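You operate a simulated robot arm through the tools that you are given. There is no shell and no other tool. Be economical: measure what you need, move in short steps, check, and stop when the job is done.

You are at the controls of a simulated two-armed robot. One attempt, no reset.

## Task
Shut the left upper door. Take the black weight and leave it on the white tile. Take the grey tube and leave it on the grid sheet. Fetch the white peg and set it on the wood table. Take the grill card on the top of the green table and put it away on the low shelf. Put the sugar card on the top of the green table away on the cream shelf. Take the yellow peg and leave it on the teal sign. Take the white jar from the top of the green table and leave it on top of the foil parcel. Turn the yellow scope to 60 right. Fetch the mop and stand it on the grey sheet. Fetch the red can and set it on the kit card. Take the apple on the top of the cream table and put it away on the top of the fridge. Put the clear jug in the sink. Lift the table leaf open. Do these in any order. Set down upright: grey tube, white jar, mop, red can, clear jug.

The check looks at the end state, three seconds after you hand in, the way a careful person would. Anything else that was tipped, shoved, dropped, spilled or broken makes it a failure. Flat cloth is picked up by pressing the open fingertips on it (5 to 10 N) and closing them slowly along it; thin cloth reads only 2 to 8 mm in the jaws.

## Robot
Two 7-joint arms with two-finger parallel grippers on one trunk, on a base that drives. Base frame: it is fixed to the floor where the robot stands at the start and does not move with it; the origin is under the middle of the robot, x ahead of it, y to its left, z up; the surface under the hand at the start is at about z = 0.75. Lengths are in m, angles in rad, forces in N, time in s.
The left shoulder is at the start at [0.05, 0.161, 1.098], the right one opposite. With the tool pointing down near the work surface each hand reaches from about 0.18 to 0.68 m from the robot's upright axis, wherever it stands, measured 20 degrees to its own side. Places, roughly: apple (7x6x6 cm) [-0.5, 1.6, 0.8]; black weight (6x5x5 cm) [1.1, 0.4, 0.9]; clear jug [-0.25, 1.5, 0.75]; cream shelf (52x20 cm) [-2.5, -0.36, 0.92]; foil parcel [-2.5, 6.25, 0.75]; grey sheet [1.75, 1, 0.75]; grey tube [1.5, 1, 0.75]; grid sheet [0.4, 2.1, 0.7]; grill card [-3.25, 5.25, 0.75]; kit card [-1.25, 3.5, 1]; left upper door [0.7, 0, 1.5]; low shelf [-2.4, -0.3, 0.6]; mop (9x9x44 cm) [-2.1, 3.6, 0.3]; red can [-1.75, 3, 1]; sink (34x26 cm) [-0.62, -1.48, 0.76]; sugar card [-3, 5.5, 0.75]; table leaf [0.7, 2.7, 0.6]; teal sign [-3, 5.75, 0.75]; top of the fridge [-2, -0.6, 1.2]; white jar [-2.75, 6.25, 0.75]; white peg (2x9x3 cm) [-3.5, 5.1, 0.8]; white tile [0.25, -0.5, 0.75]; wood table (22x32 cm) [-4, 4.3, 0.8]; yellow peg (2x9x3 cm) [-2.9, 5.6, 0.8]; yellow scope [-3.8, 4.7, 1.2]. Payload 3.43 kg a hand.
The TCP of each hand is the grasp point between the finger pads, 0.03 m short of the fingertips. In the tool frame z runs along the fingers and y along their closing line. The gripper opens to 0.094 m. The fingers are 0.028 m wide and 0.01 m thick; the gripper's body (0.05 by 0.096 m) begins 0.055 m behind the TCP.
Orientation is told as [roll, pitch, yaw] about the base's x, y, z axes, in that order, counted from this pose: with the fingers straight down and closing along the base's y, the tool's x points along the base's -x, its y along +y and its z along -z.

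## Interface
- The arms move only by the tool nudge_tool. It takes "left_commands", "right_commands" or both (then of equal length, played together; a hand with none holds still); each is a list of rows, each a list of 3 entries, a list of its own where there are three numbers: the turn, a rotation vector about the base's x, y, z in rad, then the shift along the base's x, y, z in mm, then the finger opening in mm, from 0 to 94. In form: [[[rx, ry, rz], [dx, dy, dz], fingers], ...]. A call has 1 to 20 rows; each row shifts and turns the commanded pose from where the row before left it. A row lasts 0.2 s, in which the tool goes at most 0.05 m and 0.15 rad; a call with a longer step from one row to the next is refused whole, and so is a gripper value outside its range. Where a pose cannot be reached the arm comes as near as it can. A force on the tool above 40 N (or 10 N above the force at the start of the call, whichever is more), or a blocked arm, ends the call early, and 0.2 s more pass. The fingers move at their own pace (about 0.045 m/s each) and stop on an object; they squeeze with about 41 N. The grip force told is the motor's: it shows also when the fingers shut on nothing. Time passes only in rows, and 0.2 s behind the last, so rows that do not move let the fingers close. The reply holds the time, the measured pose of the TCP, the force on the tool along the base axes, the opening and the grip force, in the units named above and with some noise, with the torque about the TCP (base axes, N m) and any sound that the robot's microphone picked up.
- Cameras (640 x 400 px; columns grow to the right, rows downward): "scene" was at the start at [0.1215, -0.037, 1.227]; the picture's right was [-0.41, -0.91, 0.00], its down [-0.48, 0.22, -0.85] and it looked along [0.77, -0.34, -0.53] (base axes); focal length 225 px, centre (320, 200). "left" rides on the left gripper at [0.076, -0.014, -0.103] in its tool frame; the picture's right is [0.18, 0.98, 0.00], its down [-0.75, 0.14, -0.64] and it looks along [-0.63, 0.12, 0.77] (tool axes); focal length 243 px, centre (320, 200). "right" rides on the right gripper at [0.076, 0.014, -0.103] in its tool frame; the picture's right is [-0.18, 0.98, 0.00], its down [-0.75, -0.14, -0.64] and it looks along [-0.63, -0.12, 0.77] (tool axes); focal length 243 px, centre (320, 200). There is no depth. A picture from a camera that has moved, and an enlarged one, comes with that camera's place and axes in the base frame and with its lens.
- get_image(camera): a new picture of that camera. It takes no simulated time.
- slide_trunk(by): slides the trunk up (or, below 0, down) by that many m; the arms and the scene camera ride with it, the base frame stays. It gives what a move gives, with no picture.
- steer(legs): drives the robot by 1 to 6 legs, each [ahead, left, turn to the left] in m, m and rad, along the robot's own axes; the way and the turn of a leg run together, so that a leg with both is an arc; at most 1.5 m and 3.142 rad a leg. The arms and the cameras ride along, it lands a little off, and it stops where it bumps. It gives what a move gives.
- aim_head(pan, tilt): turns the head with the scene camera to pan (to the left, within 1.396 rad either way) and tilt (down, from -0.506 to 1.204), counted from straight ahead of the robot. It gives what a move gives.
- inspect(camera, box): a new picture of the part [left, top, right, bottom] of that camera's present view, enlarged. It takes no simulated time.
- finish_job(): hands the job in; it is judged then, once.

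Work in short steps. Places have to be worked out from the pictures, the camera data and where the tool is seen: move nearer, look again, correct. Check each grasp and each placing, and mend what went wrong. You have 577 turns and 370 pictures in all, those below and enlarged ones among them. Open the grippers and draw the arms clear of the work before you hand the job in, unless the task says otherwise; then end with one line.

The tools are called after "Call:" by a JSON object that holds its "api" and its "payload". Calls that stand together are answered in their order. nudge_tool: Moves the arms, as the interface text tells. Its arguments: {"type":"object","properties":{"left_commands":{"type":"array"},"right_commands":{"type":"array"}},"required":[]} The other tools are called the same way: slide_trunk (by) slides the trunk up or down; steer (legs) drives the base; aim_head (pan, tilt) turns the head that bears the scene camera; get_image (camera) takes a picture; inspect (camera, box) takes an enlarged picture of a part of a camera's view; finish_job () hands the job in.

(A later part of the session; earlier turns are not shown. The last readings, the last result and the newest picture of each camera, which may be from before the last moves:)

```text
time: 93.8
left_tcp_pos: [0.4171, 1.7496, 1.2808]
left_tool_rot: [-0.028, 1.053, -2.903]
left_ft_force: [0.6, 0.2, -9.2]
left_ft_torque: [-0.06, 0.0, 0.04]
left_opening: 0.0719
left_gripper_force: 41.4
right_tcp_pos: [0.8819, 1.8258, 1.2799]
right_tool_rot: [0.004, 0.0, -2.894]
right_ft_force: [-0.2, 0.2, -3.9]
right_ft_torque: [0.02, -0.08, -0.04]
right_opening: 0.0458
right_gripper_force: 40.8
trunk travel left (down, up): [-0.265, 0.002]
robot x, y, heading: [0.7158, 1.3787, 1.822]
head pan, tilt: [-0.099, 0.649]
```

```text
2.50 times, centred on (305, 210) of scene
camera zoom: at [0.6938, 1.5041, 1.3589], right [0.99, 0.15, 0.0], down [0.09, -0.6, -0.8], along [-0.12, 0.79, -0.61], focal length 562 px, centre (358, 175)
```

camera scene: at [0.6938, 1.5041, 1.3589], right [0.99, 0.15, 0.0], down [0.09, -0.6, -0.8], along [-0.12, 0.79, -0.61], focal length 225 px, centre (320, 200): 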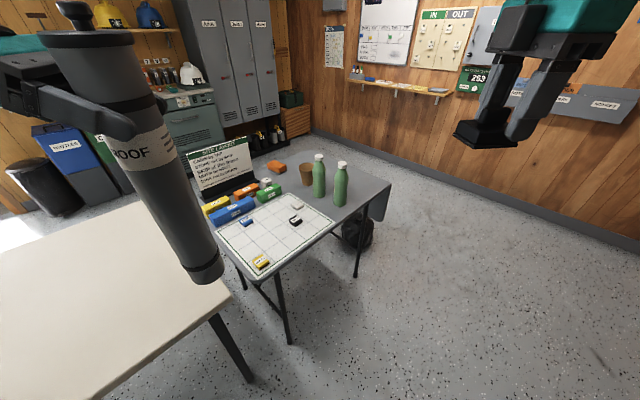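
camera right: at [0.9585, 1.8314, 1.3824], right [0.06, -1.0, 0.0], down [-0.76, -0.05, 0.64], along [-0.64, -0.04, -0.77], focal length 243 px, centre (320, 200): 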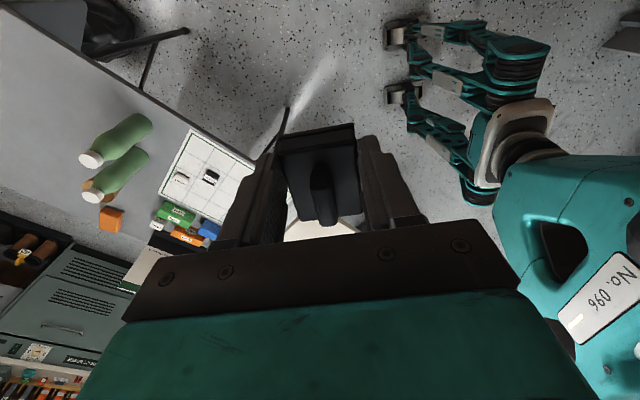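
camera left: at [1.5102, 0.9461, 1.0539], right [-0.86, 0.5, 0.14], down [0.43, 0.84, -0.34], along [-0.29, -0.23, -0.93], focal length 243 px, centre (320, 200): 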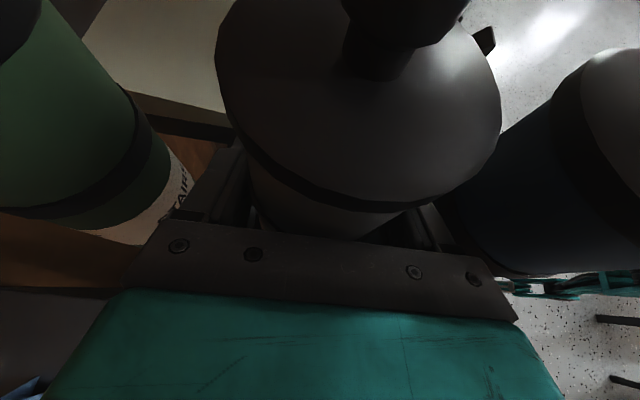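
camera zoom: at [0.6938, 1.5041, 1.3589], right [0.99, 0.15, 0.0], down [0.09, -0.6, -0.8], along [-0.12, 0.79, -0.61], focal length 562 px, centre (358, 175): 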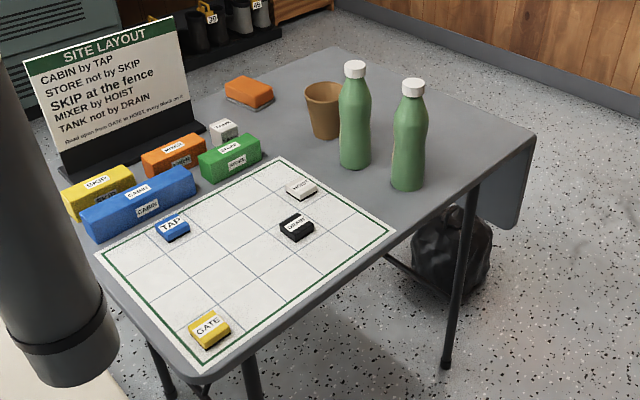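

Table near edge is at n≈-0.755; a free spot on the sheet is ≈[0.40,2.075]. I turn to face the table squarely (heading 2.51) and strafe right.

Call:
{"api": "steer", "payload": {"legs": [[0, 0, 0.69], [0, -0.52, 0]]}}

Call:
{"api": "aim_head", "payload": {"pan": 0.0, "tilt": 0.75}}

Call:
{"api": "get_image", "payload": {"camera": "scene"}}

```text
time: 100.7
left_tcp_pos: [0.555, 1.8931, 1.2804]
left_tool_rot: [-0.027, 1.052, -2.208]
left_ft_force: [1.0, -0.1, -9.4]
left_ft_torque: [-0.01, -0.07, 0.0]
left_opening: 0.072
left_gripper_force: 41.0
right_tcp_pos: [0.8621, 2.2489, 1.2798]
right_tool_rot: [0.001, -0.001, -2.202]
right_ft_force: [-0.7, 0.1, -3.3]
right_ft_torque: [0.05, -0.01, 0.0]
right_opening: 0.0458
right_gripper_force: 40.8
trunk travel left (down, up): [-0.265, 0.002]
robot x, y, heading: [1.0207, 1.798, 2.514]
head pan, tilt: [-0.099, 0.649]
```

```text
time: 101.4
left_tcp_pos: [0.5553, 1.8922, 1.2802]
left_tool_rot: [-0.026, 1.053, -2.209]
left_ft_force: [-0.5, -0.5, -9.4]
left_ft_torque: [-0.02, -0.03, 0.02]
left_opening: 0.0723
left_gripper_force: 41.2
right_tcp_pos: [0.8631, 2.2476, 1.2794]
right_tool_rot: [0.004, -0.002, -2.201]
right_ft_force: [0.3, 0.2, -3.8]
right_ft_torque: [0.06, -0.03, 0.01]
right_opening: 0.0457
right_gripper_force: 41.0
trunk travel left (down, up): [-0.265, 0.002]
robot x, y, heading: [1.0229, 1.799, 2.514]
head pan, tilt: [0.0, 0.75]
```

```text
314 pictures are left
camera scene: at [0.9218, 1.8718, 1.3503], right [0.59, 0.81, 0.0], down [0.55, -0.4, -0.73], along [-0.59, 0.43, -0.68], focal length 225 px, centre (320, 200)
```

scene: 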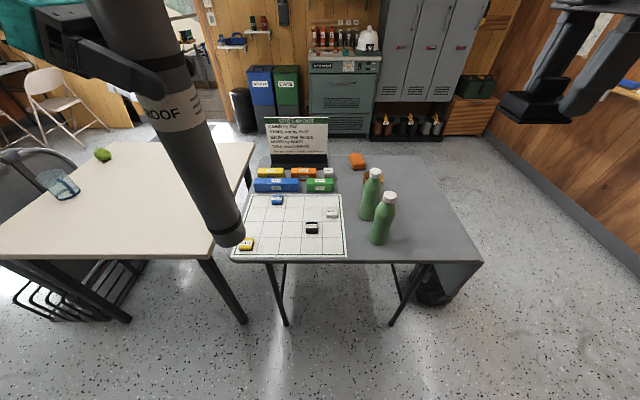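

Great overview: jug, apple, sheet, bottles and leaf are visible. Free sheet spot ≈[0.415,2.06]; I drive 0.07 ahead and bring the tube over it.

Call:
{"api": "steer", "payload": {"legs": [[0.07, 0, 0]]}}

Call:
{"api": "nudge_tool", "payload": {"left_commands": [[[0, 0, 0], [-21, 31, 0], 50], [[0, 0, 0], [-21, 31, 0], 50], [[0, 0, 0], [-21, 32, 0], 50], [[0, 0, 0], [-21, 32, 0], 50], [[0, 0, 0], [0, 0, 0], 50]]}}

Call:
{"api": "get_image", "payload": {"camera": "scene"}}

Call:
{"api": "get_image", "payload": {"camera": "left"}}

```text
time: 102.4
left_tcp_pos: [0.4983, 1.9337, 1.281]
left_tool_rot: [-0.027, 1.053, -2.208]
left_ft_force: [-0.1, -0.2, -9.1]
left_ft_torque: [0.02, 0.0, -0.03]
left_opening: 0.0723
left_gripper_force: 41.1
right_tcp_pos: [0.8055, 2.2893, 1.2789]
right_tool_rot: [0.003, -0.002, -2.202]
right_ft_force: [-0.3, 0.2, -4.5]
right_ft_torque: [0.04, -0.07, -0.02]
right_opening: 0.0459
right_gripper_force: 40.9
trunk travel left (down, up): [-0.265, 0.002]
robot x, y, heading: [0.9661, 1.8412, 2.518]
head pan, tilt: [0.0, 0.75]
```

```text
time: 103.6
left_tcp_pos: [0.4149, 2.0592, 1.281]
left_tool_rot: [-0.029, 1.053, -2.208]
left_ft_force: [1.7, 0.5, -9.2]
left_ft_torque: [-0.02, -0.05, -0.02]
left_opening: 0.0722
left_gripper_force: 41.2
right_tcp_pos: [0.8054, 2.2885, 1.2805]
right_tool_rot: [0.002, -0.002, -2.201]
right_ft_force: [0.0, -0.1, -4.0]
right_ft_torque: [0.08, 0.0, 0.02]
right_opening: 0.0454
right_gripper_force: 41.1
trunk travel left (down, up): [-0.265, 0.002]
robot x, y, heading: [0.9682, 1.8395, 2.518]
head pan, tilt: [0.0, 0.75]
```

```text
313 pictures are left
camera scene: at [0.8645, 1.9126, 1.3503], right [0.59, 0.81, 0.0], down [0.55, -0.4, -0.73], along [-0.59, 0.43, -0.68], focal length 225 px, centre (320, 200)
```

scene: 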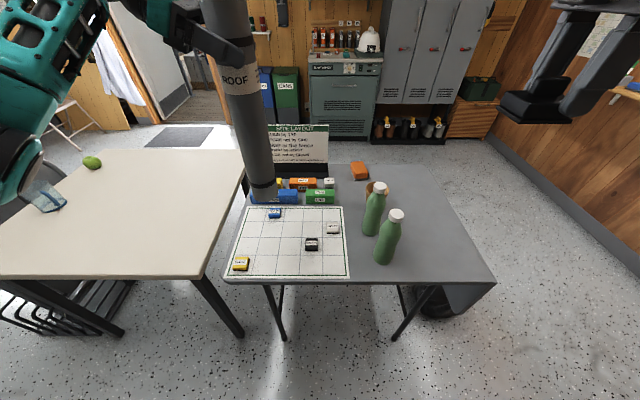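

```text
312 pictures are left
camera left: at [0.3756, 2.0243, 1.3978], right [0.86, -0.49, 0.15], down [-0.43, -0.84, -0.34], along [0.29, 0.23, -0.93], focal length 243 px, centre (320, 200)
```

left: 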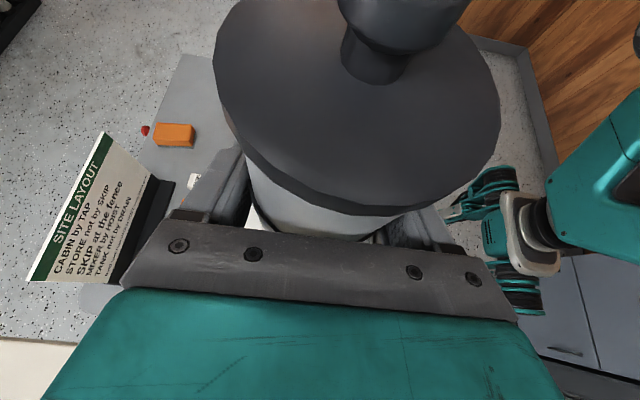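

Tube bottom is over the free cells. I lower 0.16 m and re-check.

Call:
{"api": "nudge_tool", "payload": {"left_commands": [[[0, 0, 0], [0, 0, -30], 50], [[0, 0, 0], [0, 0, -35], 50], [[0, 0, 0], [0, 0, -35], 50], [[0, 0, 0], [0, 0, -35], 50], [[0, 0, 0], [0, 0, -25], 50], [[0, 0, 0], [0, 0, 0], 50]]}}

Call:
{"api": "inspect", "payload": {"camera": "scene", "box": [190, 130, 420, 290]}}

```text
time: 105.0
left_tcp_pos: [0.4152, 2.06, 1.12]
left_tool_rot: [-0.027, 1.053, -2.211]
left_ft_force: [0.1, 0.4, -8.7]
left_ft_torque: [-0.02, -0.11, -0.01]
left_opening: 0.0724
left_gripper_force: 40.7
right_tcp_pos: [0.8061, 2.2904, 1.2794]
right_tool_rot: [0.002, -0.002, -2.199]
right_ft_force: [-0.1, -0.6, -5.4]
right_ft_torque: [0.05, -0.04, 0.03]
right_opening: 0.0453
right_gripper_force: 41.1
trunk travel left (down, up): [-0.265, 0.002]
robot x, y, heading: [0.963, 1.8451, 2.511]
head pan, tilt: [0.0, 0.75]
```

```text
2.50 times, centred on (305, 210) of scene
camera zoom: at [0.8647, 1.9134, 1.3503], right [0.59, 0.81, 0.0], down [0.55, -0.4, -0.73], along [-0.59, 0.43, -0.68], focal length 562 px, centre (358, 175)
```

zoom: 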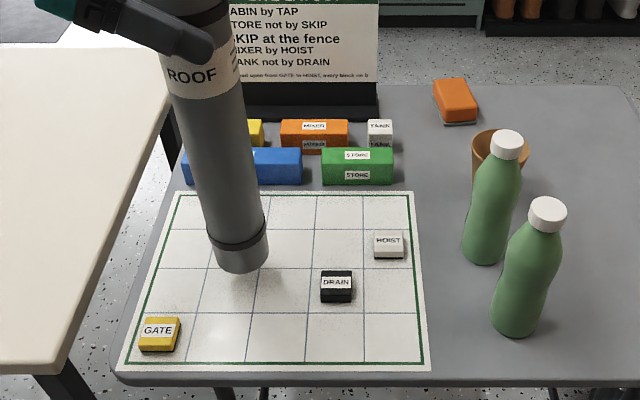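

Landing spot is clear of TAP, GATE and DRAIN. I lower gently until contact.

Call:
{"api": "nudge_tool", "payload": {"left_commands": [[[0, 0, 0], [0, 0, -10], 50], [[0, 0, 0], [0, 0, -10], 50], [[0, 0, 0], [0, 0, -8], 50], [[0, 0, 0], [0, 0, -5], 50], [[0, 0, 0], [0, 0, 0], 50]]}}

```text
time: 106.2
left_tcp_pos: [0.4144, 2.0608, 1.0878]
left_tool_rot: [-0.026, 1.051, -2.207]
left_ft_force: [-0.3, 0.2, -8.9]
left_ft_torque: [-0.04, -0.04, 0.0]
left_opening: 0.0723
left_gripper_force: 41.0
right_tcp_pos: [0.8049, 2.289, 1.2816]
right_tool_rot: [0.004, -0.001, -2.203]
right_ft_force: [-0.4, -0.2, -4.6]
right_ft_torque: [0.06, -0.03, 0.03]
right_opening: 0.0456
right_gripper_force: 41.4
trunk travel left (down, up): [-0.265, 0.002]
robot x, y, heading: [0.9658, 1.8424, 2.516]
head pan, tilt: [0.0, 0.75]
```

Not yet down; I continue in small steps.

Call:
{"api": "nudge_tool", "payload": {"left_commands": [[[0, 0, 0], [0, 0, -5], 50], [[0, 0, 0], [0, 0, -5], 50], [[0, 0, 0], [0, 0, 0], 50]]}}

Call:
{"api": "inspect", "payload": {"camera": "scene", "box": [190, 130, 420, 290]}}

```text
time: 107.0
left_tcp_pos: [0.4147, 2.0594, 1.0767]
left_tool_rot: [-0.025, 1.052, -2.21]
left_ft_force: [1.1, 0.0, -10.1]
left_ft_torque: [-0.04, -0.02, 0.01]
left_opening: 0.072
left_gripper_force: 40.7
right_tcp_pos: [0.8054, 2.29, 1.2797]
right_tool_rot: [0.003, -0.003, -2.201]
right_ft_force: [-0.1, -0.5, -4.1]
right_ft_torque: [0.07, -0.01, -0.06]
right_opening: 0.0455
right_gripper_force: 41.2
trunk travel left (down, up): [-0.265, 0.002]
robot x, y, heading: [0.9681, 1.8417, 2.512]
head pan, tilt: [0.0, 0.75]
```

```text
2.50 times, centred on (305, 210) of scene
camera zoom: at [0.8645, 1.9134, 1.3503], right [0.59, 0.81, 0.0], down [0.55, -0.4, -0.73], along [-0.59, 0.43, -0.68], focal length 562 px, centre (358, 175)
```

zoom: 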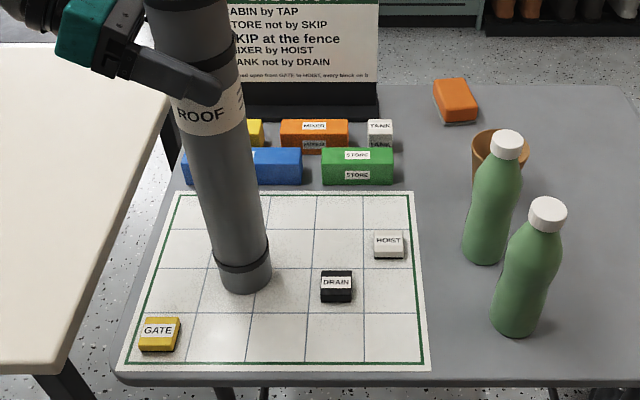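

Nearly down; continue gently.

Call:
{"api": "nudge_tool", "payload": {"left_commands": [[[0, 0, 0], [0, 0, -4], 50], [[0, 0, 0], [0, 0, -4], 50], [[0, 0, 0], [0, 0, 0], 50]]}}

```text
time: 107.8
left_tcp_pos: [0.4156, 2.0593, 1.0768]
left_tool_rot: [-0.053, 1.061, -2.228]
left_ft_force: [-2.9, 0.9, 23.8]
left_ft_torque: [-0.39, 0.41, 0.05]
left_opening: 0.0718
left_gripper_force: 41.3
right_tcp_pos: [0.809, 2.2873, 1.2808]
right_tool_rot: [0.002, 0.0, -2.202]
right_ft_force: [-0.2, -0.3, -3.7]
right_ft_torque: [0.04, -0.04, 0.02]
right_opening: 0.0456
right_gripper_force: 41.7
trunk travel left (down, up): [-0.265, 0.002]
robot x, y, heading: [0.9669, 1.8399, 2.514]
head pan, tilt: [0.0, 0.75]
```

Contact at z≈1.077. I relieve, open the fingers and back out along the tool axis.

Call:
{"api": "nudge_tool", "payload": {"left_commands": [[[0, 0, 0], [0, 0, 8], 50], [[0, 0, 0], [0, 0, 0], 50], [[0, 0, 0], [0, 0, 0], 94], [[0, 0, 0], [0, 0, 0], 94], [[0, 0, 0], [-10, -14, 10], 94], [[0, 0, 0], [-20, -28, 20], 94], [[0, 0, 0], [-20, -28, 20], 94], [[0, 0, 0], [-20, -28, 20], 94], [[0, 0, 0], [0, 0, 0], 94]]}}

Call:
{"api": "get_image", "payload": {"camera": "scene"}}

```text
time: 109.8
left_tcp_pos: [0.3462, 1.9612, 1.1494]
left_tool_rot: [-0.027, 1.053, -2.21]
left_ft_force: [0.0, 0.8, 0.1]
left_ft_torque: [-0.03, 0.02, -0.02]
left_opening: 0.0938
left_gripper_force: 0.0
right_tcp_pos: [0.8074, 2.2902, 1.28]
right_tool_rot: [0.003, -0.001, -2.2]
right_ft_force: [-0.3, 0.1, -3.6]
right_ft_torque: [0.07, -0.03, -0.01]
right_opening: 0.0456
right_gripper_force: 41.2
trunk travel left (down, up): [-0.265, 0.002]
robot x, y, heading: [0.9653, 1.8418, 2.512]
head pan, tilt: [0.0, 0.75]
```

```text
309 pictures are left
camera scene: at [0.8654, 1.9133, 1.3504], right [0.59, 0.81, 0.0], down [0.55, -0.4, -0.73], along [-0.59, 0.43, -0.68], focal length 225 px, centre (320, 200)
```

scene: 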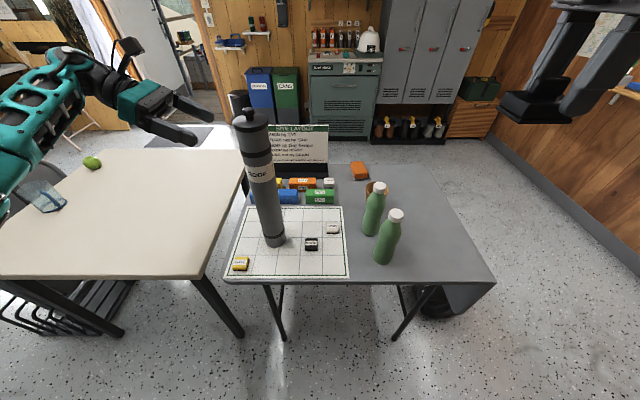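

Tube stands upright and released. Next the leaf: it hangs at the table's right end. I back off 0.35 m, strafe right, and look at the leaf.

Call:
{"api": "steer", "payload": {"legs": [[-0.3, 0, 0], [0, -0.75, 0]]}}

Call:
{"api": "aim_head", "payload": {"pan": 0.35, "tilt": 0.75}}

Call:
{"api": "get_image", "payload": {"camera": "scene"}}

```text
time: 118.4
left_tcp_pos: [1.0312, 2.3928, 1.1488]
left_tool_rot: [-0.031, 1.052, -2.217]
left_ft_force: [0.8, 0.8, -0.6]
left_ft_torque: [0.02, -0.01, -0.03]
left_opening: 0.0938
left_gripper_force: 0.1
right_tcp_pos: [1.4943, 2.7199, 1.2801]
right_tool_rot: [0.002, -0.002, -2.207]
right_ft_force: [0.7, 0.3, -3.8]
right_ft_torque: [0.06, -0.03, -0.02]
right_opening: 0.0454
right_gripper_force: 41.0
trunk travel left (down, up): [-0.265, 0.002]
robot x, y, heading: [1.6483, 2.2704, 2.506]
head pan, tilt: [0.0, 0.75]
```

```text
time: 119.3
left_tcp_pos: [1.0321, 2.3925, 1.1491]
left_tool_rot: [-0.027, 1.054, -2.216]
left_ft_force: [-0.5, -0.1, -0.1]
left_ft_torque: [0.01, 0.0, -0.03]
left_opening: 0.0941
left_gripper_force: 0.2
right_tcp_pos: [1.4943, 2.7169, 1.2797]
right_tool_rot: [0.001, -0.003, -2.206]
right_ft_force: [0.1, 0.7, -4.9]
right_ft_torque: [0.07, -0.01, 0.01]
right_opening: 0.0457
right_gripper_force: 40.5
trunk travel left (down, up): [-0.265, 0.002]
robot x, y, heading: [1.6486, 2.2659, 2.501]
head pan, tilt: [0.351, 0.75]
```

```text
308 pictures are left
camera scene: at [1.5385, 2.316, 1.3504], right [0.28, 0.96, 0.0], down [0.66, -0.19, -0.73], along [-0.7, 0.2, -0.68], focal length 225 px, centre (320, 200)
```

scene: 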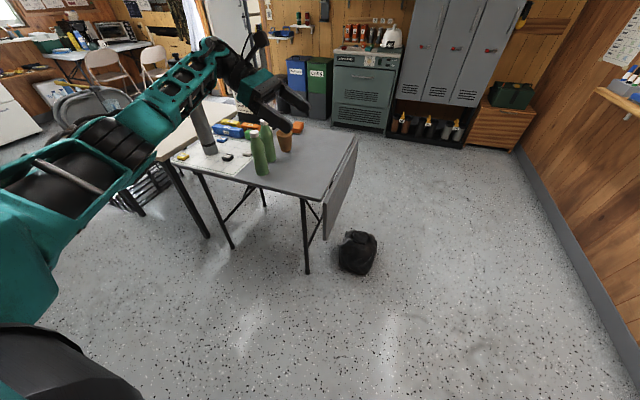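

Call:
{"api": "inspect", "payload": {"camera": "scene", "box": [230, 110, 400, 290]}}

```text
2.22 times, centred on (315, 200) of scene
camera zoom: at [1.5385, 2.316, 1.3504], right [0.28, 0.96, 0.0], down [0.66, -0.19, -0.73], along [-0.7, 0.2, -0.68], focal length 499 px, centre (331, 200)
```

zoom: 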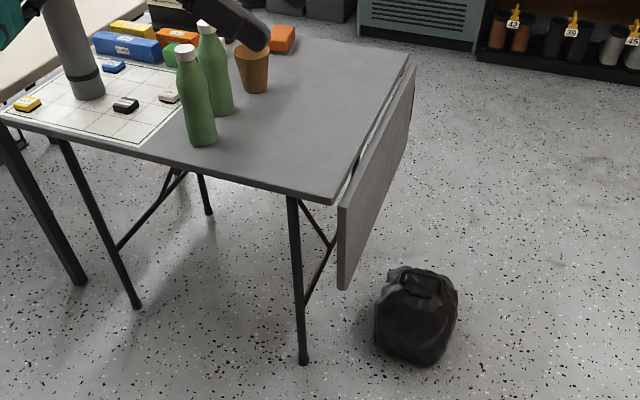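

Leaf: hinge at u≈2.57, z≈0.715, hanging to z≈0.466, n from -0.75 to -1.31. Plan: point the left hand forward, insert closed fingers behind its near end and swing it outward/up. First I reorient the left hand here.

Call:
{"api": "nudge_tool", "payload": {"left_commands": [[[0, 0, 0.143], [0, 0, 0], 0], [[0, 0, 0.143], [0, 0, 0], 0], [[0, 0, 0.143], [0, 0, 0], 0], [[0, 0, 0.143], [0, 0, 0], 0], [[0, 0, 0.143], [0, 0, 0], 0], [[0, 0, 0.143], [0, 0, 0], 0], [[0, 0, 0.143], [0, 0, 0], 0], [[0, 0, 0.143], [0, 0, 0], 0], [[0, 0, 0.143], [0, 0, 0], 0], [[0, 0, 0.143], [0, 0, 0], 0], [[0, 0, 0.141], [0, 0, 0], 0], [[0.0765, 0.105, 0], [0, 0, 0], 0], [[0.0765, 0.105, 0], [0, 0, 0], 0], [[0.0765, 0.105, 0], [0, 0, 0], 0], [[0.0765, 0.105, 0], [0, 0, 0], 0], [[0, 0, 0], [0, 0, 0], 0]]}}

Call:
{"api": "steer", "payload": {"legs": [[0, -0.15, 0]]}}

Call:
{"api": "slide_trunk", "payload": {"by": -0.26}}

Call:
{"api": "get_image", "payload": {"camera": "scene"}}

```text
time: 122.7
left_tcp_pos: [1.0295, 2.3866, 1.1683]
left_tool_rot: [-0.062, 1.408, -0.76]
left_ft_force: [0.1, -0.1, 0.4]
left_ft_torque: [0.0, 0.02, -0.01]
left_opening: 0.0
left_gripper_force: 33.2
left hand out of reach, approached as far as the arm can: row 13, 14, 15
right_tcp_pos: [1.4943, 2.7174, 1.2807]
right_tool_rot: [0.003, -0.001, -2.206]
right_ft_force: [0.7, -0.3, -3.8]
right_ft_torque: [0.07, -0.03, 0.05]
right_opening: 0.0458
right_gripper_force: 40.8
trunk travel left (down, up): [-0.265, 0.002]
robot x, y, heading: [1.6508, 2.2671, 2.51]
head pan, tilt: [0.351, 0.75]
```

```text
time: 124.6
left_tcp_pos: [1.119, 2.5094, 1.1685]
left_tool_rot: [-0.065, 1.41, -0.768]
left_ft_force: [-0.4, 0.4, -0.5]
left_ft_torque: [-0.02, 0.01, 0.05]
left_opening: 0.0
left_gripper_force: 32.7
right_tcp_pos: [1.5824, 2.8389, 1.2798]
right_tool_rot: [0.002, -0.003, -2.205]
right_ft_force: [0.7, 0.7, -4.6]
right_ft_torque: [0.0, -0.02, 0.04]
right_opening: 0.0456
right_gripper_force: 41.4
trunk travel left (down, up): [-0.265, 0.002]
robot x, y, heading: [1.7383, 2.393, 2.508]
head pan, tilt: [0.351, 0.75]
```

```text
time: 127.3
left_tcp_pos: [1.1188, 2.5082, 0.9079]
left_tool_rot: [-0.064, 1.407, -0.766]
left_ft_force: [0.3, -0.1, 0.1]
left_ft_torque: [-0.01, 0.02, 0.02]
left_opening: 0.0
left_gripper_force: 33.0
right_tcp_pos: [1.583, 2.8388, 1.0201]
right_tool_rot: [0.002, 0.0, -2.206]
right_ft_force: [0.0, 0.5, -4.0]
right_ft_torque: [0.06, -0.04, -0.02]
right_opening: 0.0456
right_gripper_force: 40.5
trunk travel left (down, up): [-0.005, 0.262]
robot x, y, heading: [1.7379, 2.3884, 2.505]
head pan, tilt: [0.351, 0.75]
```

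```text
306 pictures are left
camera scene: at [1.6269, 2.4362, 1.0904], right [0.28, 0.96, 0.0], down [0.65, -0.19, -0.73], along [-0.7, 0.2, -0.68], focal length 225 px, centre (320, 200)
```

scene: 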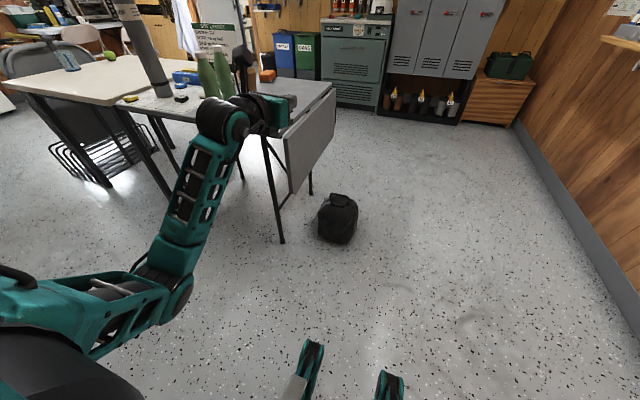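

I lower the left hand in front of the table to z≈0.515, u≈2.53, keeping fingers forward.

Call:
{"api": "nudge_tool", "payload": {"left_commands": [[[0, 0, 0.13], [-9.2, -12.7, -39], 0], [[0, 0, 0], [-9.2, -12.7, -39], 0], [[0, 0, 0], [-9.2, -12.7, -39], 0], [[0, 0, 0], [-9.2, -12.7, -39], 0], [[0, 0, 0], [-9.2, -12.7, -39], 0], [[0, 0, 0], [-9.2, -12.7, -39], 0], [[0, 0, 0], [-9.2, -12.7, -39], 0], [[0, 0, 0], [-9.2, -12.7, -39], 0], [[0, 0, 0], [-9.2, -12.7, -39], 0], [[0, 0, 0], [-9.2, -12.7, -39], 0], [[0, 0, 0], [0, 0, 0], 0]]}}

Call:
{"api": "get_image", "payload": {"camera": "scene"}}

```text
time: 129.7
left_tcp_pos: [1.0353, 2.3946, 0.5583]
left_tool_rot: [-0.066, 1.41, -0.769]
left_ft_force: [0.4, 0.1, -0.2]
left_ft_torque: [0.01, 0.02, 0.04]
left_opening: 0.0002
left_gripper_force: 33.3
left hand out of reach, approached as far as the arm can: row 1
right_tcp_pos: [1.5822, 2.8384, 1.0197]
right_tool_rot: [0.001, -0.001, -2.206]
right_ft_force: [0.0, 0.1, -3.5]
right_ft_torque: [0.05, -0.04, -0.01]
right_opening: 0.0455
right_gripper_force: 41.0
trunk travel left (down, up): [-0.005, 0.262]
robot x, y, heading: [1.7392, 2.3892, 2.513]
head pan, tilt: [0.351, 0.75]
```

```text
305 pictures are left
camera scene: at [1.6268, 2.4362, 1.0904], right [0.28, 0.96, 0.0], down [0.66, -0.19, -0.73], along [-0.7, 0.2, -0.68], focal length 225 px, centre (320, 200)
```

scene: 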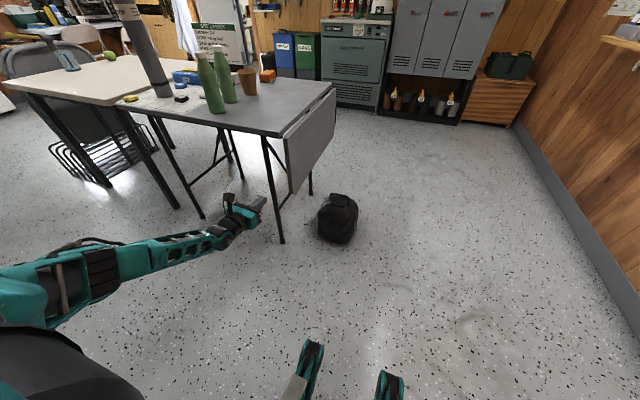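

Hand at u≈2.546, z≈0.56. I shift to u≈2.52, z≈0.515, then drive forward 0.2 so only the fingers go between leg and leaf.

Call:
{"api": "nudge_tool", "payload": {"left_commands": [[[0, 0, 0], [-8, -11, -22], 0], [[0, 0, 0], [-8, -11, -22], 0], [[0, 0, 0], [0, 0, 0], 0]]}}

Call:
{"api": "steer", "payload": {"legs": [[0.12, 0, 0]]}}

Call:
{"api": "inspect", "payload": {"camera": "scene", "box": [180, 80, 380, 260]}}

Call:
{"api": "get_image", "payload": {"camera": "left"}}

```text
time: 130.5
left_tcp_pos: [1.0211, 2.3728, 0.513]
left_tool_rot: [-0.06, 1.41, -0.764]
left_ft_force: [0.1, -0.6, -0.2]
left_ft_torque: [0.03, -0.01, -0.04]
left_opening: 0.0001
left_gripper_force: 32.9
right_tcp_pos: [1.583, 2.8396, 1.0201]
right_tool_rot: [0.002, -0.003, -2.206]
right_ft_force: [-0.6, 0.3, -3.3]
right_ft_torque: [0.01, -0.04, -0.01]
right_opening: 0.0456
right_gripper_force: 41.1
trunk travel left (down, up): [-0.005, 0.262]
robot x, y, heading: [1.7385, 2.3866, 2.51]
head pan, tilt: [0.351, 0.75]
```

```text
time: 131.7
left_tcp_pos: [0.9238, 2.4429, 0.5142]
left_tool_rot: [-0.064, 1.407, -0.765]
left_ft_force: [-0.4, -0.4, 0.3]
left_ft_torque: [-0.01, 0.0, 0.0]
left_opening: 0.0
left_gripper_force: 33.5
right_tcp_pos: [1.4865, 2.9096, 1.0194]
right_tool_rot: [0.001, -0.003, -2.206]
right_ft_force: [-0.1, -0.1, -4.7]
right_ft_torque: [0.07, -0.04, -0.05]
right_opening: 0.0455
right_gripper_force: 41.0
trunk travel left (down, up): [-0.005, 0.262]
robot x, y, heading: [1.6429, 2.4626, 2.511]
head pan, tilt: [0.351, 0.75]
```

```text
2.22 times, centred on (280, 170) of scene
camera zoom: at [1.5304, 2.5071, 1.0904], right [0.28, 0.96, 0.0], down [0.66, -0.19, -0.73], along [-0.7, 0.2, -0.68], focal length 499 px, centre (409, 267)
```

zoom: 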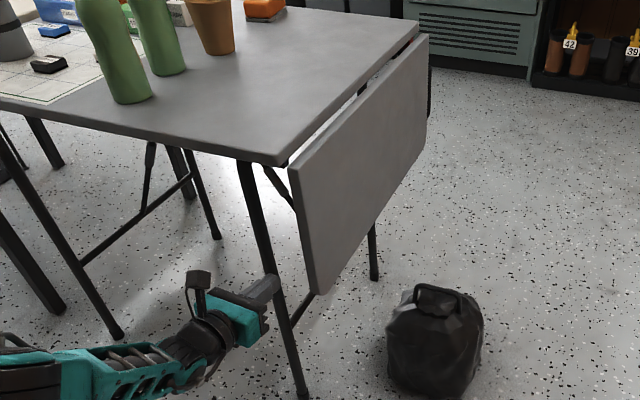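

```text
303 pictures are left
camera left: at [0.9839, 2.3748, 0.6058], right [0.61, 0.77, 0.17], down [0.66, -0.39, -0.64], along [-0.43, 0.51, -0.75], focal length 243 px, centre (320, 200)
```

left: 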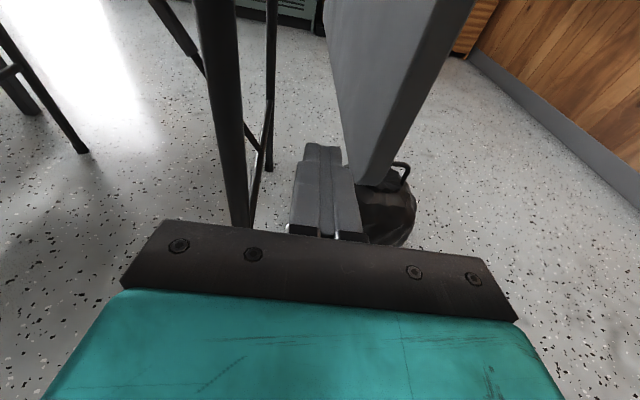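

The camera shows fingers between leg and leaf, slightly nearer the leaf. I shift 10 mm toward the leg and drive 0.08 in.

Call:
{"api": "nudge_tool", "payload": {"left_commands": [[[0, 0, 0], [-6, -8, 0], 0], [[0, 0, 0], [0, 0, 0], 0]]}}

Call:
{"api": "steer", "payload": {"legs": [[0.08, 0, 0]]}}

Call:
{"api": "get_image", "payload": {"camera": "left"}}

```text
time: 132.3
left_tcp_pos: [0.9172, 2.436, 0.5135]
left_tool_rot: [-0.062, 1.408, -0.763]
left_ft_force: [0.5, -0.2, 0.0]
left_ft_torque: [0.0, -0.01, -0.02]
left_opening: 0.0
left_gripper_force: 32.6
right_tcp_pos: [1.487, 2.9096, 1.0214]
right_tool_rot: [0.002, -0.002, -2.204]
right_ft_force: [-0.7, -1.0, -4.0]
right_ft_torque: [0.04, -0.07, -0.01]
right_opening: 0.0456
right_gripper_force: 40.8
trunk travel left (down, up): [-0.005, 0.262]
robot x, y, heading: [1.6376, 2.4595, 2.507]
head pan, tilt: [0.351, 0.75]
```

```text
time: 133.4
left_tcp_pos: [0.8531, 2.4818, 0.5144]
left_tool_rot: [-0.064, 1.407, -0.768]
left_ft_force: [0.0, -0.6, 0.0]
left_ft_torque: [0.01, 0.0, -0.02]
left_opening: 0.0
left_gripper_force: 33.2
right_tcp_pos: [1.4226, 2.9565, 1.0204]
right_tool_rot: [0.003, -0.001, -2.205]
right_ft_force: [0.6, -0.6, -4.3]
right_ft_torque: [0.05, -0.05, 0.0]
right_opening: 0.0456
right_gripper_force: 40.9
trunk travel left (down, up): [-0.005, 0.262]
robot x, y, heading: [1.5834, 2.5083, 2.508]
head pan, tilt: [0.351, 0.75]
```

```text
302 pictures are left
camera left: at [0.9139, 2.4143, 0.6055], right [0.61, 0.77, 0.17], down [0.66, -0.39, -0.64], along [-0.43, 0.51, -0.75], focal length 243 px, centre (320, 200)
```

left: 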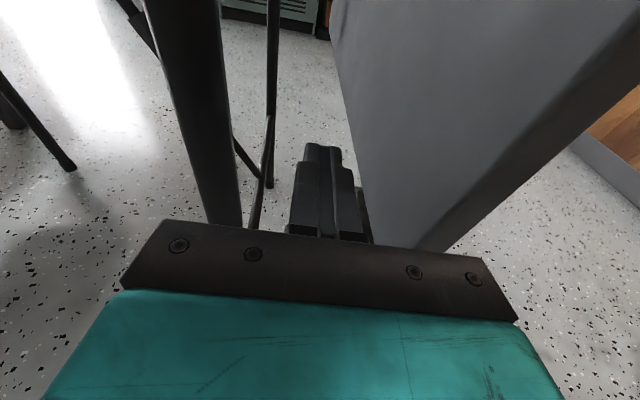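

Fingers are inside the leaf. I begin the arc, to about 45°, and check.

Call:
{"api": "nudge_tool", "payload": {"left_commands": [[[0, 0, 0], [19.4, 26.7, 0], 0], [[0, 0, 0], [15.6, 21.4, 0], 0], [[0, 0, 0], [15.6, 21.4, 0], 0], [[0, 0, 0], [15, 20.6, 6.5], 0], [[0, 0, 0], [15, 20.6, 6.5], 0], [[0, 0, 0], [13.5, 18.6, 13], 0], [[0, 0, 0], [13.5, 18.6, 13], 0]]}}

Call:
{"api": "get_image", "payload": {"camera": "scene"}}

```text
time: 135.0
left_tcp_pos: [0.9626, 2.6326, 0.5534]
left_tool_rot: [-0.056, 1.407, -0.759]
left_ft_force: [-4.1, -5.3, -2.7]
left_ft_torque: [0.1, -0.04, -0.17]
left_opening: 0.0001
left_gripper_force: 32.6
right_tcp_pos: [1.4221, 2.9561, 1.0203]
right_tool_rot: [0.002, 0.001, -2.205]
right_ft_force: [-0.2, -0.8, -3.6]
right_ft_torque: [0.03, -0.04, -0.02]
right_opening: 0.0455
right_gripper_force: 41.2
trunk travel left (down, up): [-0.005, 0.262]
robot x, y, heading: [1.5791, 2.5108, 2.509]
head pan, tilt: [0.351, 0.75]
```

```text
301 pictures are left
camera scene: at [1.4664, 2.5539, 1.0903], right [0.28, 0.96, 0.0], down [0.66, -0.19, -0.73], along [-0.7, 0.2, -0.68], focal length 225 px, centre (320, 200)
```

scene: 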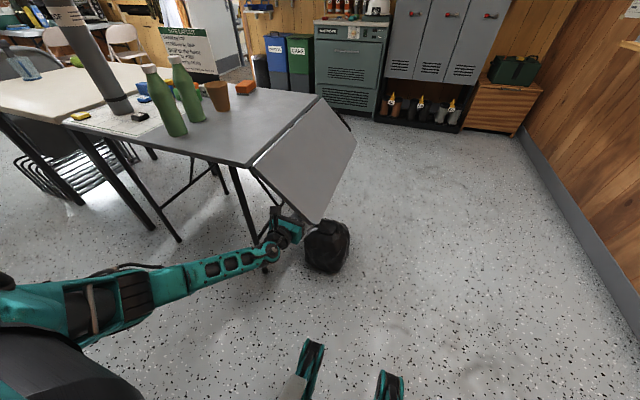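

The leaf is swinging up (about 45°). I continue the arc to horizontal.

Call:
{"api": "nudge_tool", "payload": {"left_commands": [[[0, 0, 0], [10.9, 15, 18.5], 0], [[0, 0, 0], [10.9, 15, 18.5], 0], [[0, 0, 0], [7.9, 10.9, 22.5], 0], [[0, 0, 0], [7.9, 10.9, 22.5], 0], [[0, 0, 0], [4.1, 5.7, 25.5], 0], [[0, 0, 0], [3, 4, 20], 0]]}}

Call:
{"api": "get_image", "payload": {"camera": "scene"}}

```text
time: 136.4
left_tcp_pos: [1.0063, 2.6939, 0.6796]
left_tool_rot: [-0.061, 1.405, -0.765]
left_ft_force: [-2.3, -5.0, -7.9]
left_ft_torque: [0.14, 0.18, -0.15]
left_opening: 0.0
left_gripper_force: 33.1
right_tcp_pos: [1.4222, 2.9569, 1.02]
right_tool_rot: [0.003, 0.0, -2.206]
right_ft_force: [0.7, 0.1, -4.6]
right_ft_torque: [0.03, -0.05, 0.0]
right_opening: 0.0455
right_gripper_force: 41.3
trunk travel left (down, up): [-0.005, 0.262]
robot x, y, heading: [1.5765, 2.5071, 2.509]
head pan, tilt: [0.351, 0.75]
```

```text
300 pictures are left
camera scene: at [1.4659, 2.554, 1.0902], right [0.28, 0.96, 0.0], down [0.66, -0.19, -0.73], along [-0.7, 0.2, -0.68], focal length 225 px, centre (320, 200)
```

scene: 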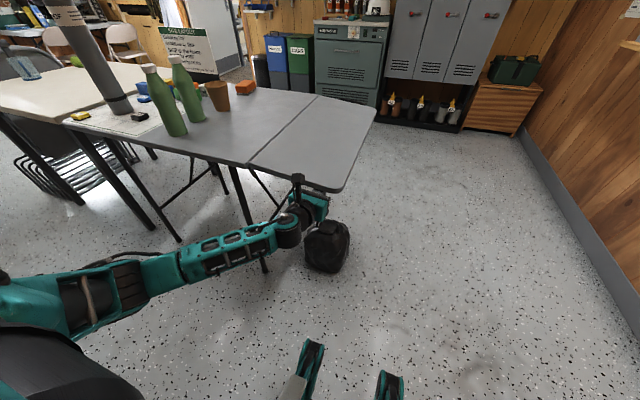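

Almost horizontal. I push up slightly more until a stop or click.

Call:
{"api": "nudge_tool", "payload": {"left_commands": [[[0, 0, 0], [1, 1, 8], 0], [[0, 0, 0], [0, 0, 6], 0], [[0, 0, 0], [0, 0, 5], 0], [[0, 0, 0], [0, 0, 0], 0]]}}

```text
time: 137.4
left_tcp_pos: [1.0072, 2.6945, 0.6995]
left_tool_rot: [-0.055, 1.406, -0.761]
left_ft_force: [1.8, 0.7, -10.2]
left_ft_torque: [0.27, 0.14, 0.02]
left_opening: 0.0
left_gripper_force: 33.8
right_tcp_pos: [1.4222, 2.9575, 1.0207]
right_tool_rot: [0.004, 0.0, -2.206]
right_ft_force: [-0.2, 0.6, -4.3]
right_ft_torque: [0.02, -0.1, -0.02]
right_opening: 0.0455
right_gripper_force: 41.5
trunk travel left (down, up): [-0.005, 0.262]
robot x, y, heading: [1.5752, 2.5042, 2.508]
head pan, tilt: [0.351, 0.75]
```

Call:
{"api": "inspect", "payload": {"camera": "scene", "box": [200, 60, 400, 220]}}

```text
2.50 times, centred on (300, 140) of scene
camera zoom: at [1.4661, 2.5542, 1.0903], right [0.28, 0.96, 0.0], down [0.66, -0.19, -0.73], along [-0.7, 0.2, -0.68], focal length 562 px, centre (370, 350)
```

zoom: 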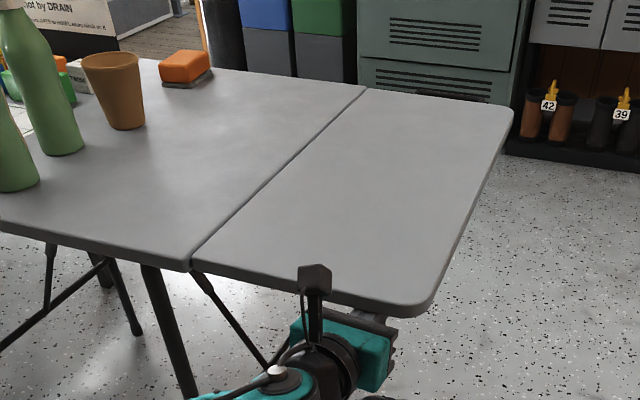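

Leaf looks level; I push a little further to feel the stop.

Call:
{"api": "nudge_tool", "payload": {"left_commands": [[[0, 0, 0], [0, 0, 5], 0], [[0, 0, 0], [0, 0, 5], 0], [[0, 0, 0], [0, 0, 0], 0]]}}

```text
time: 138.2
left_tcp_pos: [1.0074, 2.6938, 0.7002]
left_tool_rot: [-0.053, 1.391, -0.757]
left_ft_force: [-1.0, 11.0, -36.8]
left_ft_torque: [0.72, 0.44, 0.11]
left_opening: 0.0
left_gripper_force: 33.0
right_tcp_pos: [1.4205, 2.9583, 1.0191]
right_tool_rot: [0.005, 0.001, -2.206]
right_ft_force: [0.1, 0.3, -3.8]
right_ft_torque: [0.07, 0.0, -0.01]
right_opening: 0.0454
right_gripper_force: 40.8
trunk travel left (down, up): [-0.005, 0.262]
robot x, y, heading: [1.5821, 2.5067, 2.508]
head pan, tilt: [0.351, 0.75]
```

At its stop. I lower the hand a little to see if the leaf stays.

Call:
{"api": "nudge_tool", "payload": {"left_commands": [[[0, 0, 0], [0, 0, -10], 0], [[0, 0, 0], [0, 0, -10], 0], [[0, 0, 0], [0, 0, -10], 0], [[0, 0, 0], [0, 0, 0], 0]]}}

Call:
{"api": "inspect", "payload": {"camera": "scene", "box": [200, 60, 400, 220]}}

```text
time: 139.2
left_tcp_pos: [1.0077, 2.6933, 0.6806]
left_tool_rot: [-0.067, 1.412, -0.769]
left_ft_force: [0.5, 0.0, -0.5]
left_ft_torque: [0.02, 0.03, -0.01]
left_opening: 0.0
left_gripper_force: 32.6
right_tcp_pos: [1.4227, 2.9569, 1.0202]
right_tool_rot: [0.002, -0.003, -2.206]
right_ft_force: [0.2, -0.2, -4.3]
right_ft_torque: [0.04, -0.06, 0.02]
right_opening: 0.0456
right_gripper_force: 41.1
trunk travel left (down, up): [-0.005, 0.262]
robot x, y, heading: [1.5768, 2.5074, 2.509]
head pan, tilt: [0.351, 0.75]
```

```text
2.50 times, centred on (300, 140) of scene
camera zoom: at [1.4666, 2.554, 1.0904], right [0.28, 0.96, 0.0], down [0.65, -0.19, -0.73], along [-0.7, 0.2, -0.68], focal length 562 px, centre (370, 350)
```

zoom: 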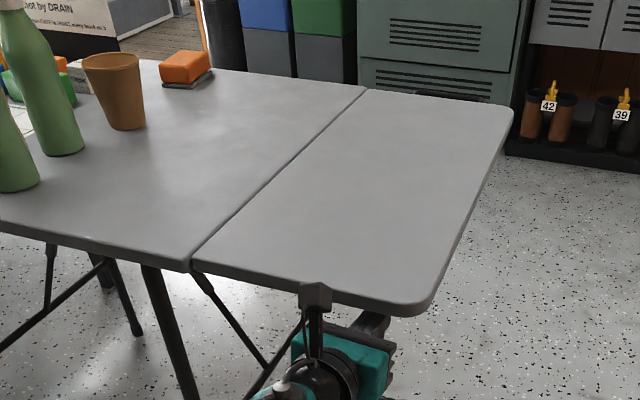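

The leaf stays open. I lower the hand clear and back the robot away, then restore the left hand to fingers-down.

Call:
{"api": "nudge_tool", "payload": {"left_commands": [[[0, 0, 0], [0, 0, -25], 0], [[0, 0, 0], [0, 0, -25], 0], [[0, 0, 0], [0, 0, 0], 0]]}}

Call:
{"api": "steer", "payload": {"legs": [[-0.4, 0, 0]]}}

Call:
{"api": "slide_trunk", "payload": {"by": 0.2}}

Call:
{"api": "nudge_tool", "payload": {"left_commands": [[[-0.083, -0.114, 0], [12, -5, 35], 94], [[-0.083, -0.114, 0], [12, -5, 35], 94], [[-0.083, -0.114, 0], [12, -5, 35], 94], [[-0.083, -0.114, 0], [12, -5, 35], 94], [[-0.083, -0.114, 0], [12, -5, 35], 94], [[-0.083, -0.114, 0], [12, -5, 30], 94], [[-0.083, -0.114, 0], [12, -5, 20], 94], [[-0.083, -0.114, 0], [12, -5, 10], 94], [[-0.083, -0.114, 0], [12, -5, 0], 94], [[-0.083, -0.114, 0], [12, -5, 0], 94], [[0, 0, 0], [0, 0, 0], 94]]}}

Call:
{"api": "get_image", "payload": {"camera": "scene"}}

```text
time: 140.0
left_tcp_pos: [1.0072, 2.6919, 0.6297]
left_tool_rot: [-0.067, 1.408, -0.769]
left_ft_force: [0.1, -0.3, 0.1]
left_ft_torque: [-0.01, 0.01, -0.02]
left_opening: 0.0002
left_gripper_force: 32.8
right_tcp_pos: [1.4225, 2.9568, 1.0196]
right_tool_rot: [0.001, -0.002, -2.206]
right_ft_force: [-0.6, 0.5, -4.3]
right_ft_torque: [0.09, 0.0, 0.03]
right_opening: 0.0457
right_gripper_force: 41.5
trunk travel left (down, up): [-0.005, 0.262]
robot x, y, heading: [1.5809, 2.5093, 2.51]
head pan, tilt: [0.351, 0.75]
```

```text
time: 142.5
left_tcp_pos: [1.3305, 2.4539, 0.6296]
left_tool_rot: [-0.065, 1.409, -0.765]
left_ft_force: [0.6, 0.4, -0.7]
left_ft_torque: [0.02, 0.0, -0.04]
left_opening: 0.0001
left_gripper_force: 32.4
right_tcp_pos: [1.7449, 2.7182, 1.0202]
right_tool_rot: [0.001, -0.001, -2.203]
right_ft_force: [-0.2, -0.1, -4.4]
right_ft_torque: [0.07, -0.01, 0.0]
right_opening: 0.0458
right_gripper_force: 41.1
trunk travel left (down, up): [-0.005, 0.262]
robot x, y, heading: [1.9035, 2.2705, 2.51]
head pan, tilt: [0.351, 0.75]
```

```text
time: 144.7
left_tcp_pos: [1.3312, 2.454, 0.8296]
left_tool_rot: [-0.064, 1.408, -0.766]
left_ft_force: [0.9, 0.3, 0.2]
left_ft_torque: [0.0, -0.02, 0.01]
left_opening: 0.0001
left_gripper_force: 33.1
right_tcp_pos: [1.7461, 2.7184, 1.22]
right_tool_rot: [0.001, -0.001, -2.204]
right_ft_force: [-0.1, 0.3, -4.6]
right_ft_torque: [0.04, 0.01, 0.0]
right_opening: 0.0457
right_gripper_force: 41.0
trunk travel left (down, up): [-0.205, 0.062]
robot x, y, heading: [1.9031, 2.2679, 2.511]
head pan, tilt: [0.351, 0.75]
```

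```text
time: 147.1
left_tcp_pos: [1.4507, 2.405, 1.0649]
left_tool_rot: [0.067, 0.0, -0.653]
left_ft_force: [0.7, -0.7, -0.6]
left_ft_torque: [-0.02, 0.05, -0.04]
left_opening: 0.0938
left_gripper_force: 0.0
right_tcp_pos: [1.7447, 2.7192, 1.2186]
right_tool_rot: [0.001, -0.003, -2.204]
right_ft_force: [-0.6, 0.5, -3.9]
right_ft_torque: [0.04, -0.01, 0.01]
right_opening: 0.0455
right_gripper_force: 40.9
trunk travel left (down, up): [-0.205, 0.062]
robot x, y, heading: [1.9045, 2.2693, 2.507]
head pan, tilt: [0.351, 0.75]
```

```text
297 pictures are left
camera scene: at [1.7898, 2.3167, 1.2904], right [0.28, 0.96, 0.0], down [0.66, -0.19, -0.73], along [-0.7, 0.2, -0.68], focal length 225 px, centre (320, 200)
```

scene: 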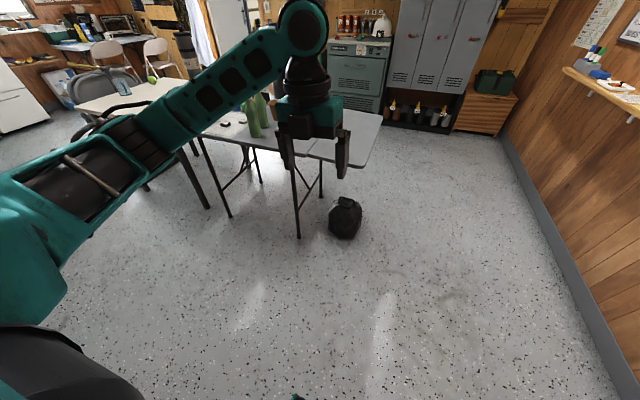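

The left hand ended turned 180° from its natural pose; I unwind it.

Call:
{"api": "nudge_tool", "payload": {"left_commands": [[[-0.006, 0, -0.145], [0, 0, 0], 94], [[-0.006, 0, -0.145], [0, 0, 0], 94], [[-0.006, 0, -0.145], [0, 0, 0], 94], [[-0.006, 0, -0.145], [0, 0, 0], 94], [[-0.006, 0, -0.145], [0, 0, 0], 94], [[-0.006, 0, -0.145], [0, 0, 0], 94], [[-0.006, 0, -0.145], [0, 0, 0], 94], [[-0.006, 0, -0.145], [0, 0, 0], 94], [[-0.006, 0, -0.145], [0, 0, 0], 94], [[-0.006, 0, -0.145], [0, 0, 0], 94], [[0, 0, -0.145], [0, 0, 0], 94], [[0, 0, -0.145], [0, 0, 0], 94], [[0, 0, -0.145], [0, 0, 0], 94], [[0, 0, -0.145], [0, 0, 0], 94], [[0, 0, -0.145], [0, 0, 0], 94], [[0, 0, -0.145], [0, 0, 0], 94], [[0, 0, -0.145], [0, 0, 0], 94], [[0, 0, -0.145], [0, 0, 0], 94], [[0, 0, -0.145], [0, 0, 0], 94], [[0, 0, -0.145], [0, 0, 0], 94]]}}

Call:
{"api": "steer", "payload": {"legs": [[0, 0, 3.14]]}}

```text
time: 151.3
left_tcp_pos: [1.4847, 2.4104, 1.0704]
left_tool_rot: [0.048, -0.038, -1.719]
left_ft_force: [0.1, 0.3, 0.2]
left_ft_torque: [0.01, 0.02, -0.02]
left_opening: 0.094
left_gripper_force: 0.1
left hand out of reach, approached as far as the arm can: row 7, 8, 9, 10, 11, 12, 13, 14, 15, 16, 17, 18, 19, 20
right_tcp_pos: [1.7448, 2.718, 1.2202]
right_tool_rot: [0.002, -0.002, -2.205]
right_ft_force: [0.7, 0.6, -3.9]
right_ft_torque: [0.04, -0.04, 0.02]
right_opening: 0.0456
right_gripper_force: 40.9
trunk travel left (down, up): [-0.205, 0.062]
robot x, y, heading: [1.9022, 2.2711, 2.511]
head pan, tilt: [0.351, 0.75]
```

```text
time: 159.0
left_tcp_pos: [2.319, 2.1292, 1.07]
left_tool_rot: [0.047, -0.038, 1.419]
left_ft_force: [0.2, 0.4, -0.5]
left_ft_torque: [-0.01, -0.02, 0.0]
left_opening: 0.0941
left_gripper_force: 0.0
right_tcp_pos: [2.058, 1.8222, 1.2206]
right_tool_rot: [0.003, -0.002, 0.935]
right_ft_force: [-0.2, 1.2, -4.4]
right_ft_torque: [0.0, 0.05, -0.04]
right_opening: 0.0452
right_gripper_force: 41.4
trunk travel left (down, up): [-0.205, 0.062]
robot x, y, heading: [1.9011, 2.2712, -0.634]
head pan, tilt: [0.351, 0.75]
```

The unwind stuck at +2.05 rad; the wrist probably flipped, so I try the other direction.

Call:
{"api": "nudge_tool", "payload": {"left_commands": [[[0, 0, 0.145], [6, 8, 0], 94], [[0, 0, 0.145], [6, 8, 0], 94], [[0, 0, 0.145], [6, 8, 0], 94], [[0, 0, 0.145], [6, 8, 0], 94], [[0, 0, 0.145], [6, 8, 0], 94], [[0, 0, 0.145], [6, 8, 0], 94], [[0, 0, 0.145], [6, 8, 0], 94], [[0, 0, 0.145], [6, 8, 0], 94], [[0, 0, 0.145], [6, 8, 0], 94], [[0, 0, 0.145], [6, 8, 0], 94], [[0, 0, 0.145], [0, 0, 0], 94], [[0, 0, 0.145], [0, 0, 0], 94], [[0, 0, 0.145], [0, 0, 0], 94], [[0, 0, 0.145], [0, 0, 0], 94], [[0, 0, 0.145], [0, 0, 0], 94], [[0, 0, 0.145], [0, 0, 0], 94], [[0, 0, 0.145], [0, 0, 0], 94], [[0, 0, 0.145], [0, 0, 0], 94], [[0, 0, 0.145], [0, 0, 0], 94], [[0, 0, 0.145], [0, 0, 0], 94]]}}

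```text
time: 163.2
left_tcp_pos: [2.3795, 2.2097, 1.0704]
left_tool_rot: [0.048, -0.04, -1.96]
left_ft_force: [0.5, 0.2, -0.5]
left_ft_torque: [-0.01, -0.01, 0.0]
left_opening: 0.094
left_gripper_force: 0.0
right_tcp_pos: [2.0579, 1.821, 1.2192]
right_tool_rot: [0.002, -0.002, 0.936]
right_ft_force: [0.6, -0.1, -3.6]
right_ft_torque: [-0.07, 0.05, -0.05]
right_opening: 0.0457
right_gripper_force: 41.0
trunk travel left (down, up): [-0.205, 0.062]
robot x, y, heading: [1.9005, 2.2709, -0.633]
head pan, tilt: [0.351, 0.75]
```

That direction works. I finish the turn to the natural yaw.

Call:
{"api": "nudge_tool", "payload": {"left_commands": [[[0, 0, 0.145], [0, 0, 0], 94], [[0, 0, 0.145], [0, 0, 0], 94], [[0, 0, 0.145], [0, 0, 0], 94], [[0, 0, 0.145], [0, 0, 0], 94], [[0, 0, 0.145], [0, 0, 0], 94], [[0, 0, 0.145], [0, 0, 0], 94], [[0, 0, 0.145], [0, 0, 0], 94], [[0, 0, 0.145], [0, 0, 0], 94], [[0, 0, 0.145], [0, 0, 0], 94], [[0, 0, 0.02], [0, 0, 0], 94], [[0, 0, 0], [0, 0, 0], 94]]}}

Call:
{"api": "aim_head", "payload": {"pan": -1.0, "tilt": 0.5}}

Call:
{"api": "get_image", "payload": {"camera": "scene"}}

```text
time: 165.6
left_tcp_pos: [2.3804, 2.2098, 1.0703]
left_tool_rot: [0.047, -0.039, -0.638]
left_ft_force: [-0.4, -0.9, 0.1]
left_ft_torque: [-0.03, -0.04, -0.02]
left_opening: 0.0939
left_gripper_force: 0.0
right_tcp_pos: [2.0577, 1.8217, 1.2192]
right_tool_rot: [0.002, -0.002, 0.936]
right_ft_force: [-0.2, 0.2, -4.6]
right_ft_torque: [-0.05, 0.06, 0.01]
right_opening: 0.0457
right_gripper_force: 40.7
trunk travel left (down, up): [-0.205, 0.062]
robot x, y, heading: [1.9039, 2.2735, -0.634]
head pan, tilt: [0.351, 0.75]
```

```text
time: 167.1
left_tcp_pos: [2.3792, 2.2087, 1.0712]
left_tool_rot: [0.047, -0.037, -0.637]
left_ft_force: [1.0, 0.0, 0.1]
left_ft_torque: [-0.03, 0.01, -0.03]
left_opening: 0.094
left_gripper_force: 0.1
right_tcp_pos: [2.0577, 1.8212, 1.2195]
right_tool_rot: [0.005, -0.002, 0.935]
right_ft_force: [0.1, 0.2, -4.8]
right_ft_torque: [-0.06, 0.04, -0.02]
right_opening: 0.0457
right_gripper_force: 41.0
trunk travel left (down, up): [-0.205, 0.062]
robot x, y, heading: [1.9031, 2.2715, -0.635]
head pan, tilt: [-1.0, 0.499]
```

```text
296 pictures are left
camera scene: at [1.9285, 2.1551, 1.3123], right [-1.0, 0.06, 0.0], down [0.03, 0.48, -0.88], along [-0.06, -0.88, -0.48], focal length 225 px, centre (320, 200)
```

scene: 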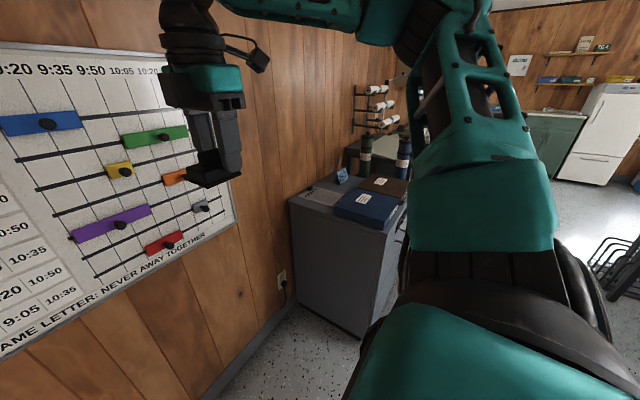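

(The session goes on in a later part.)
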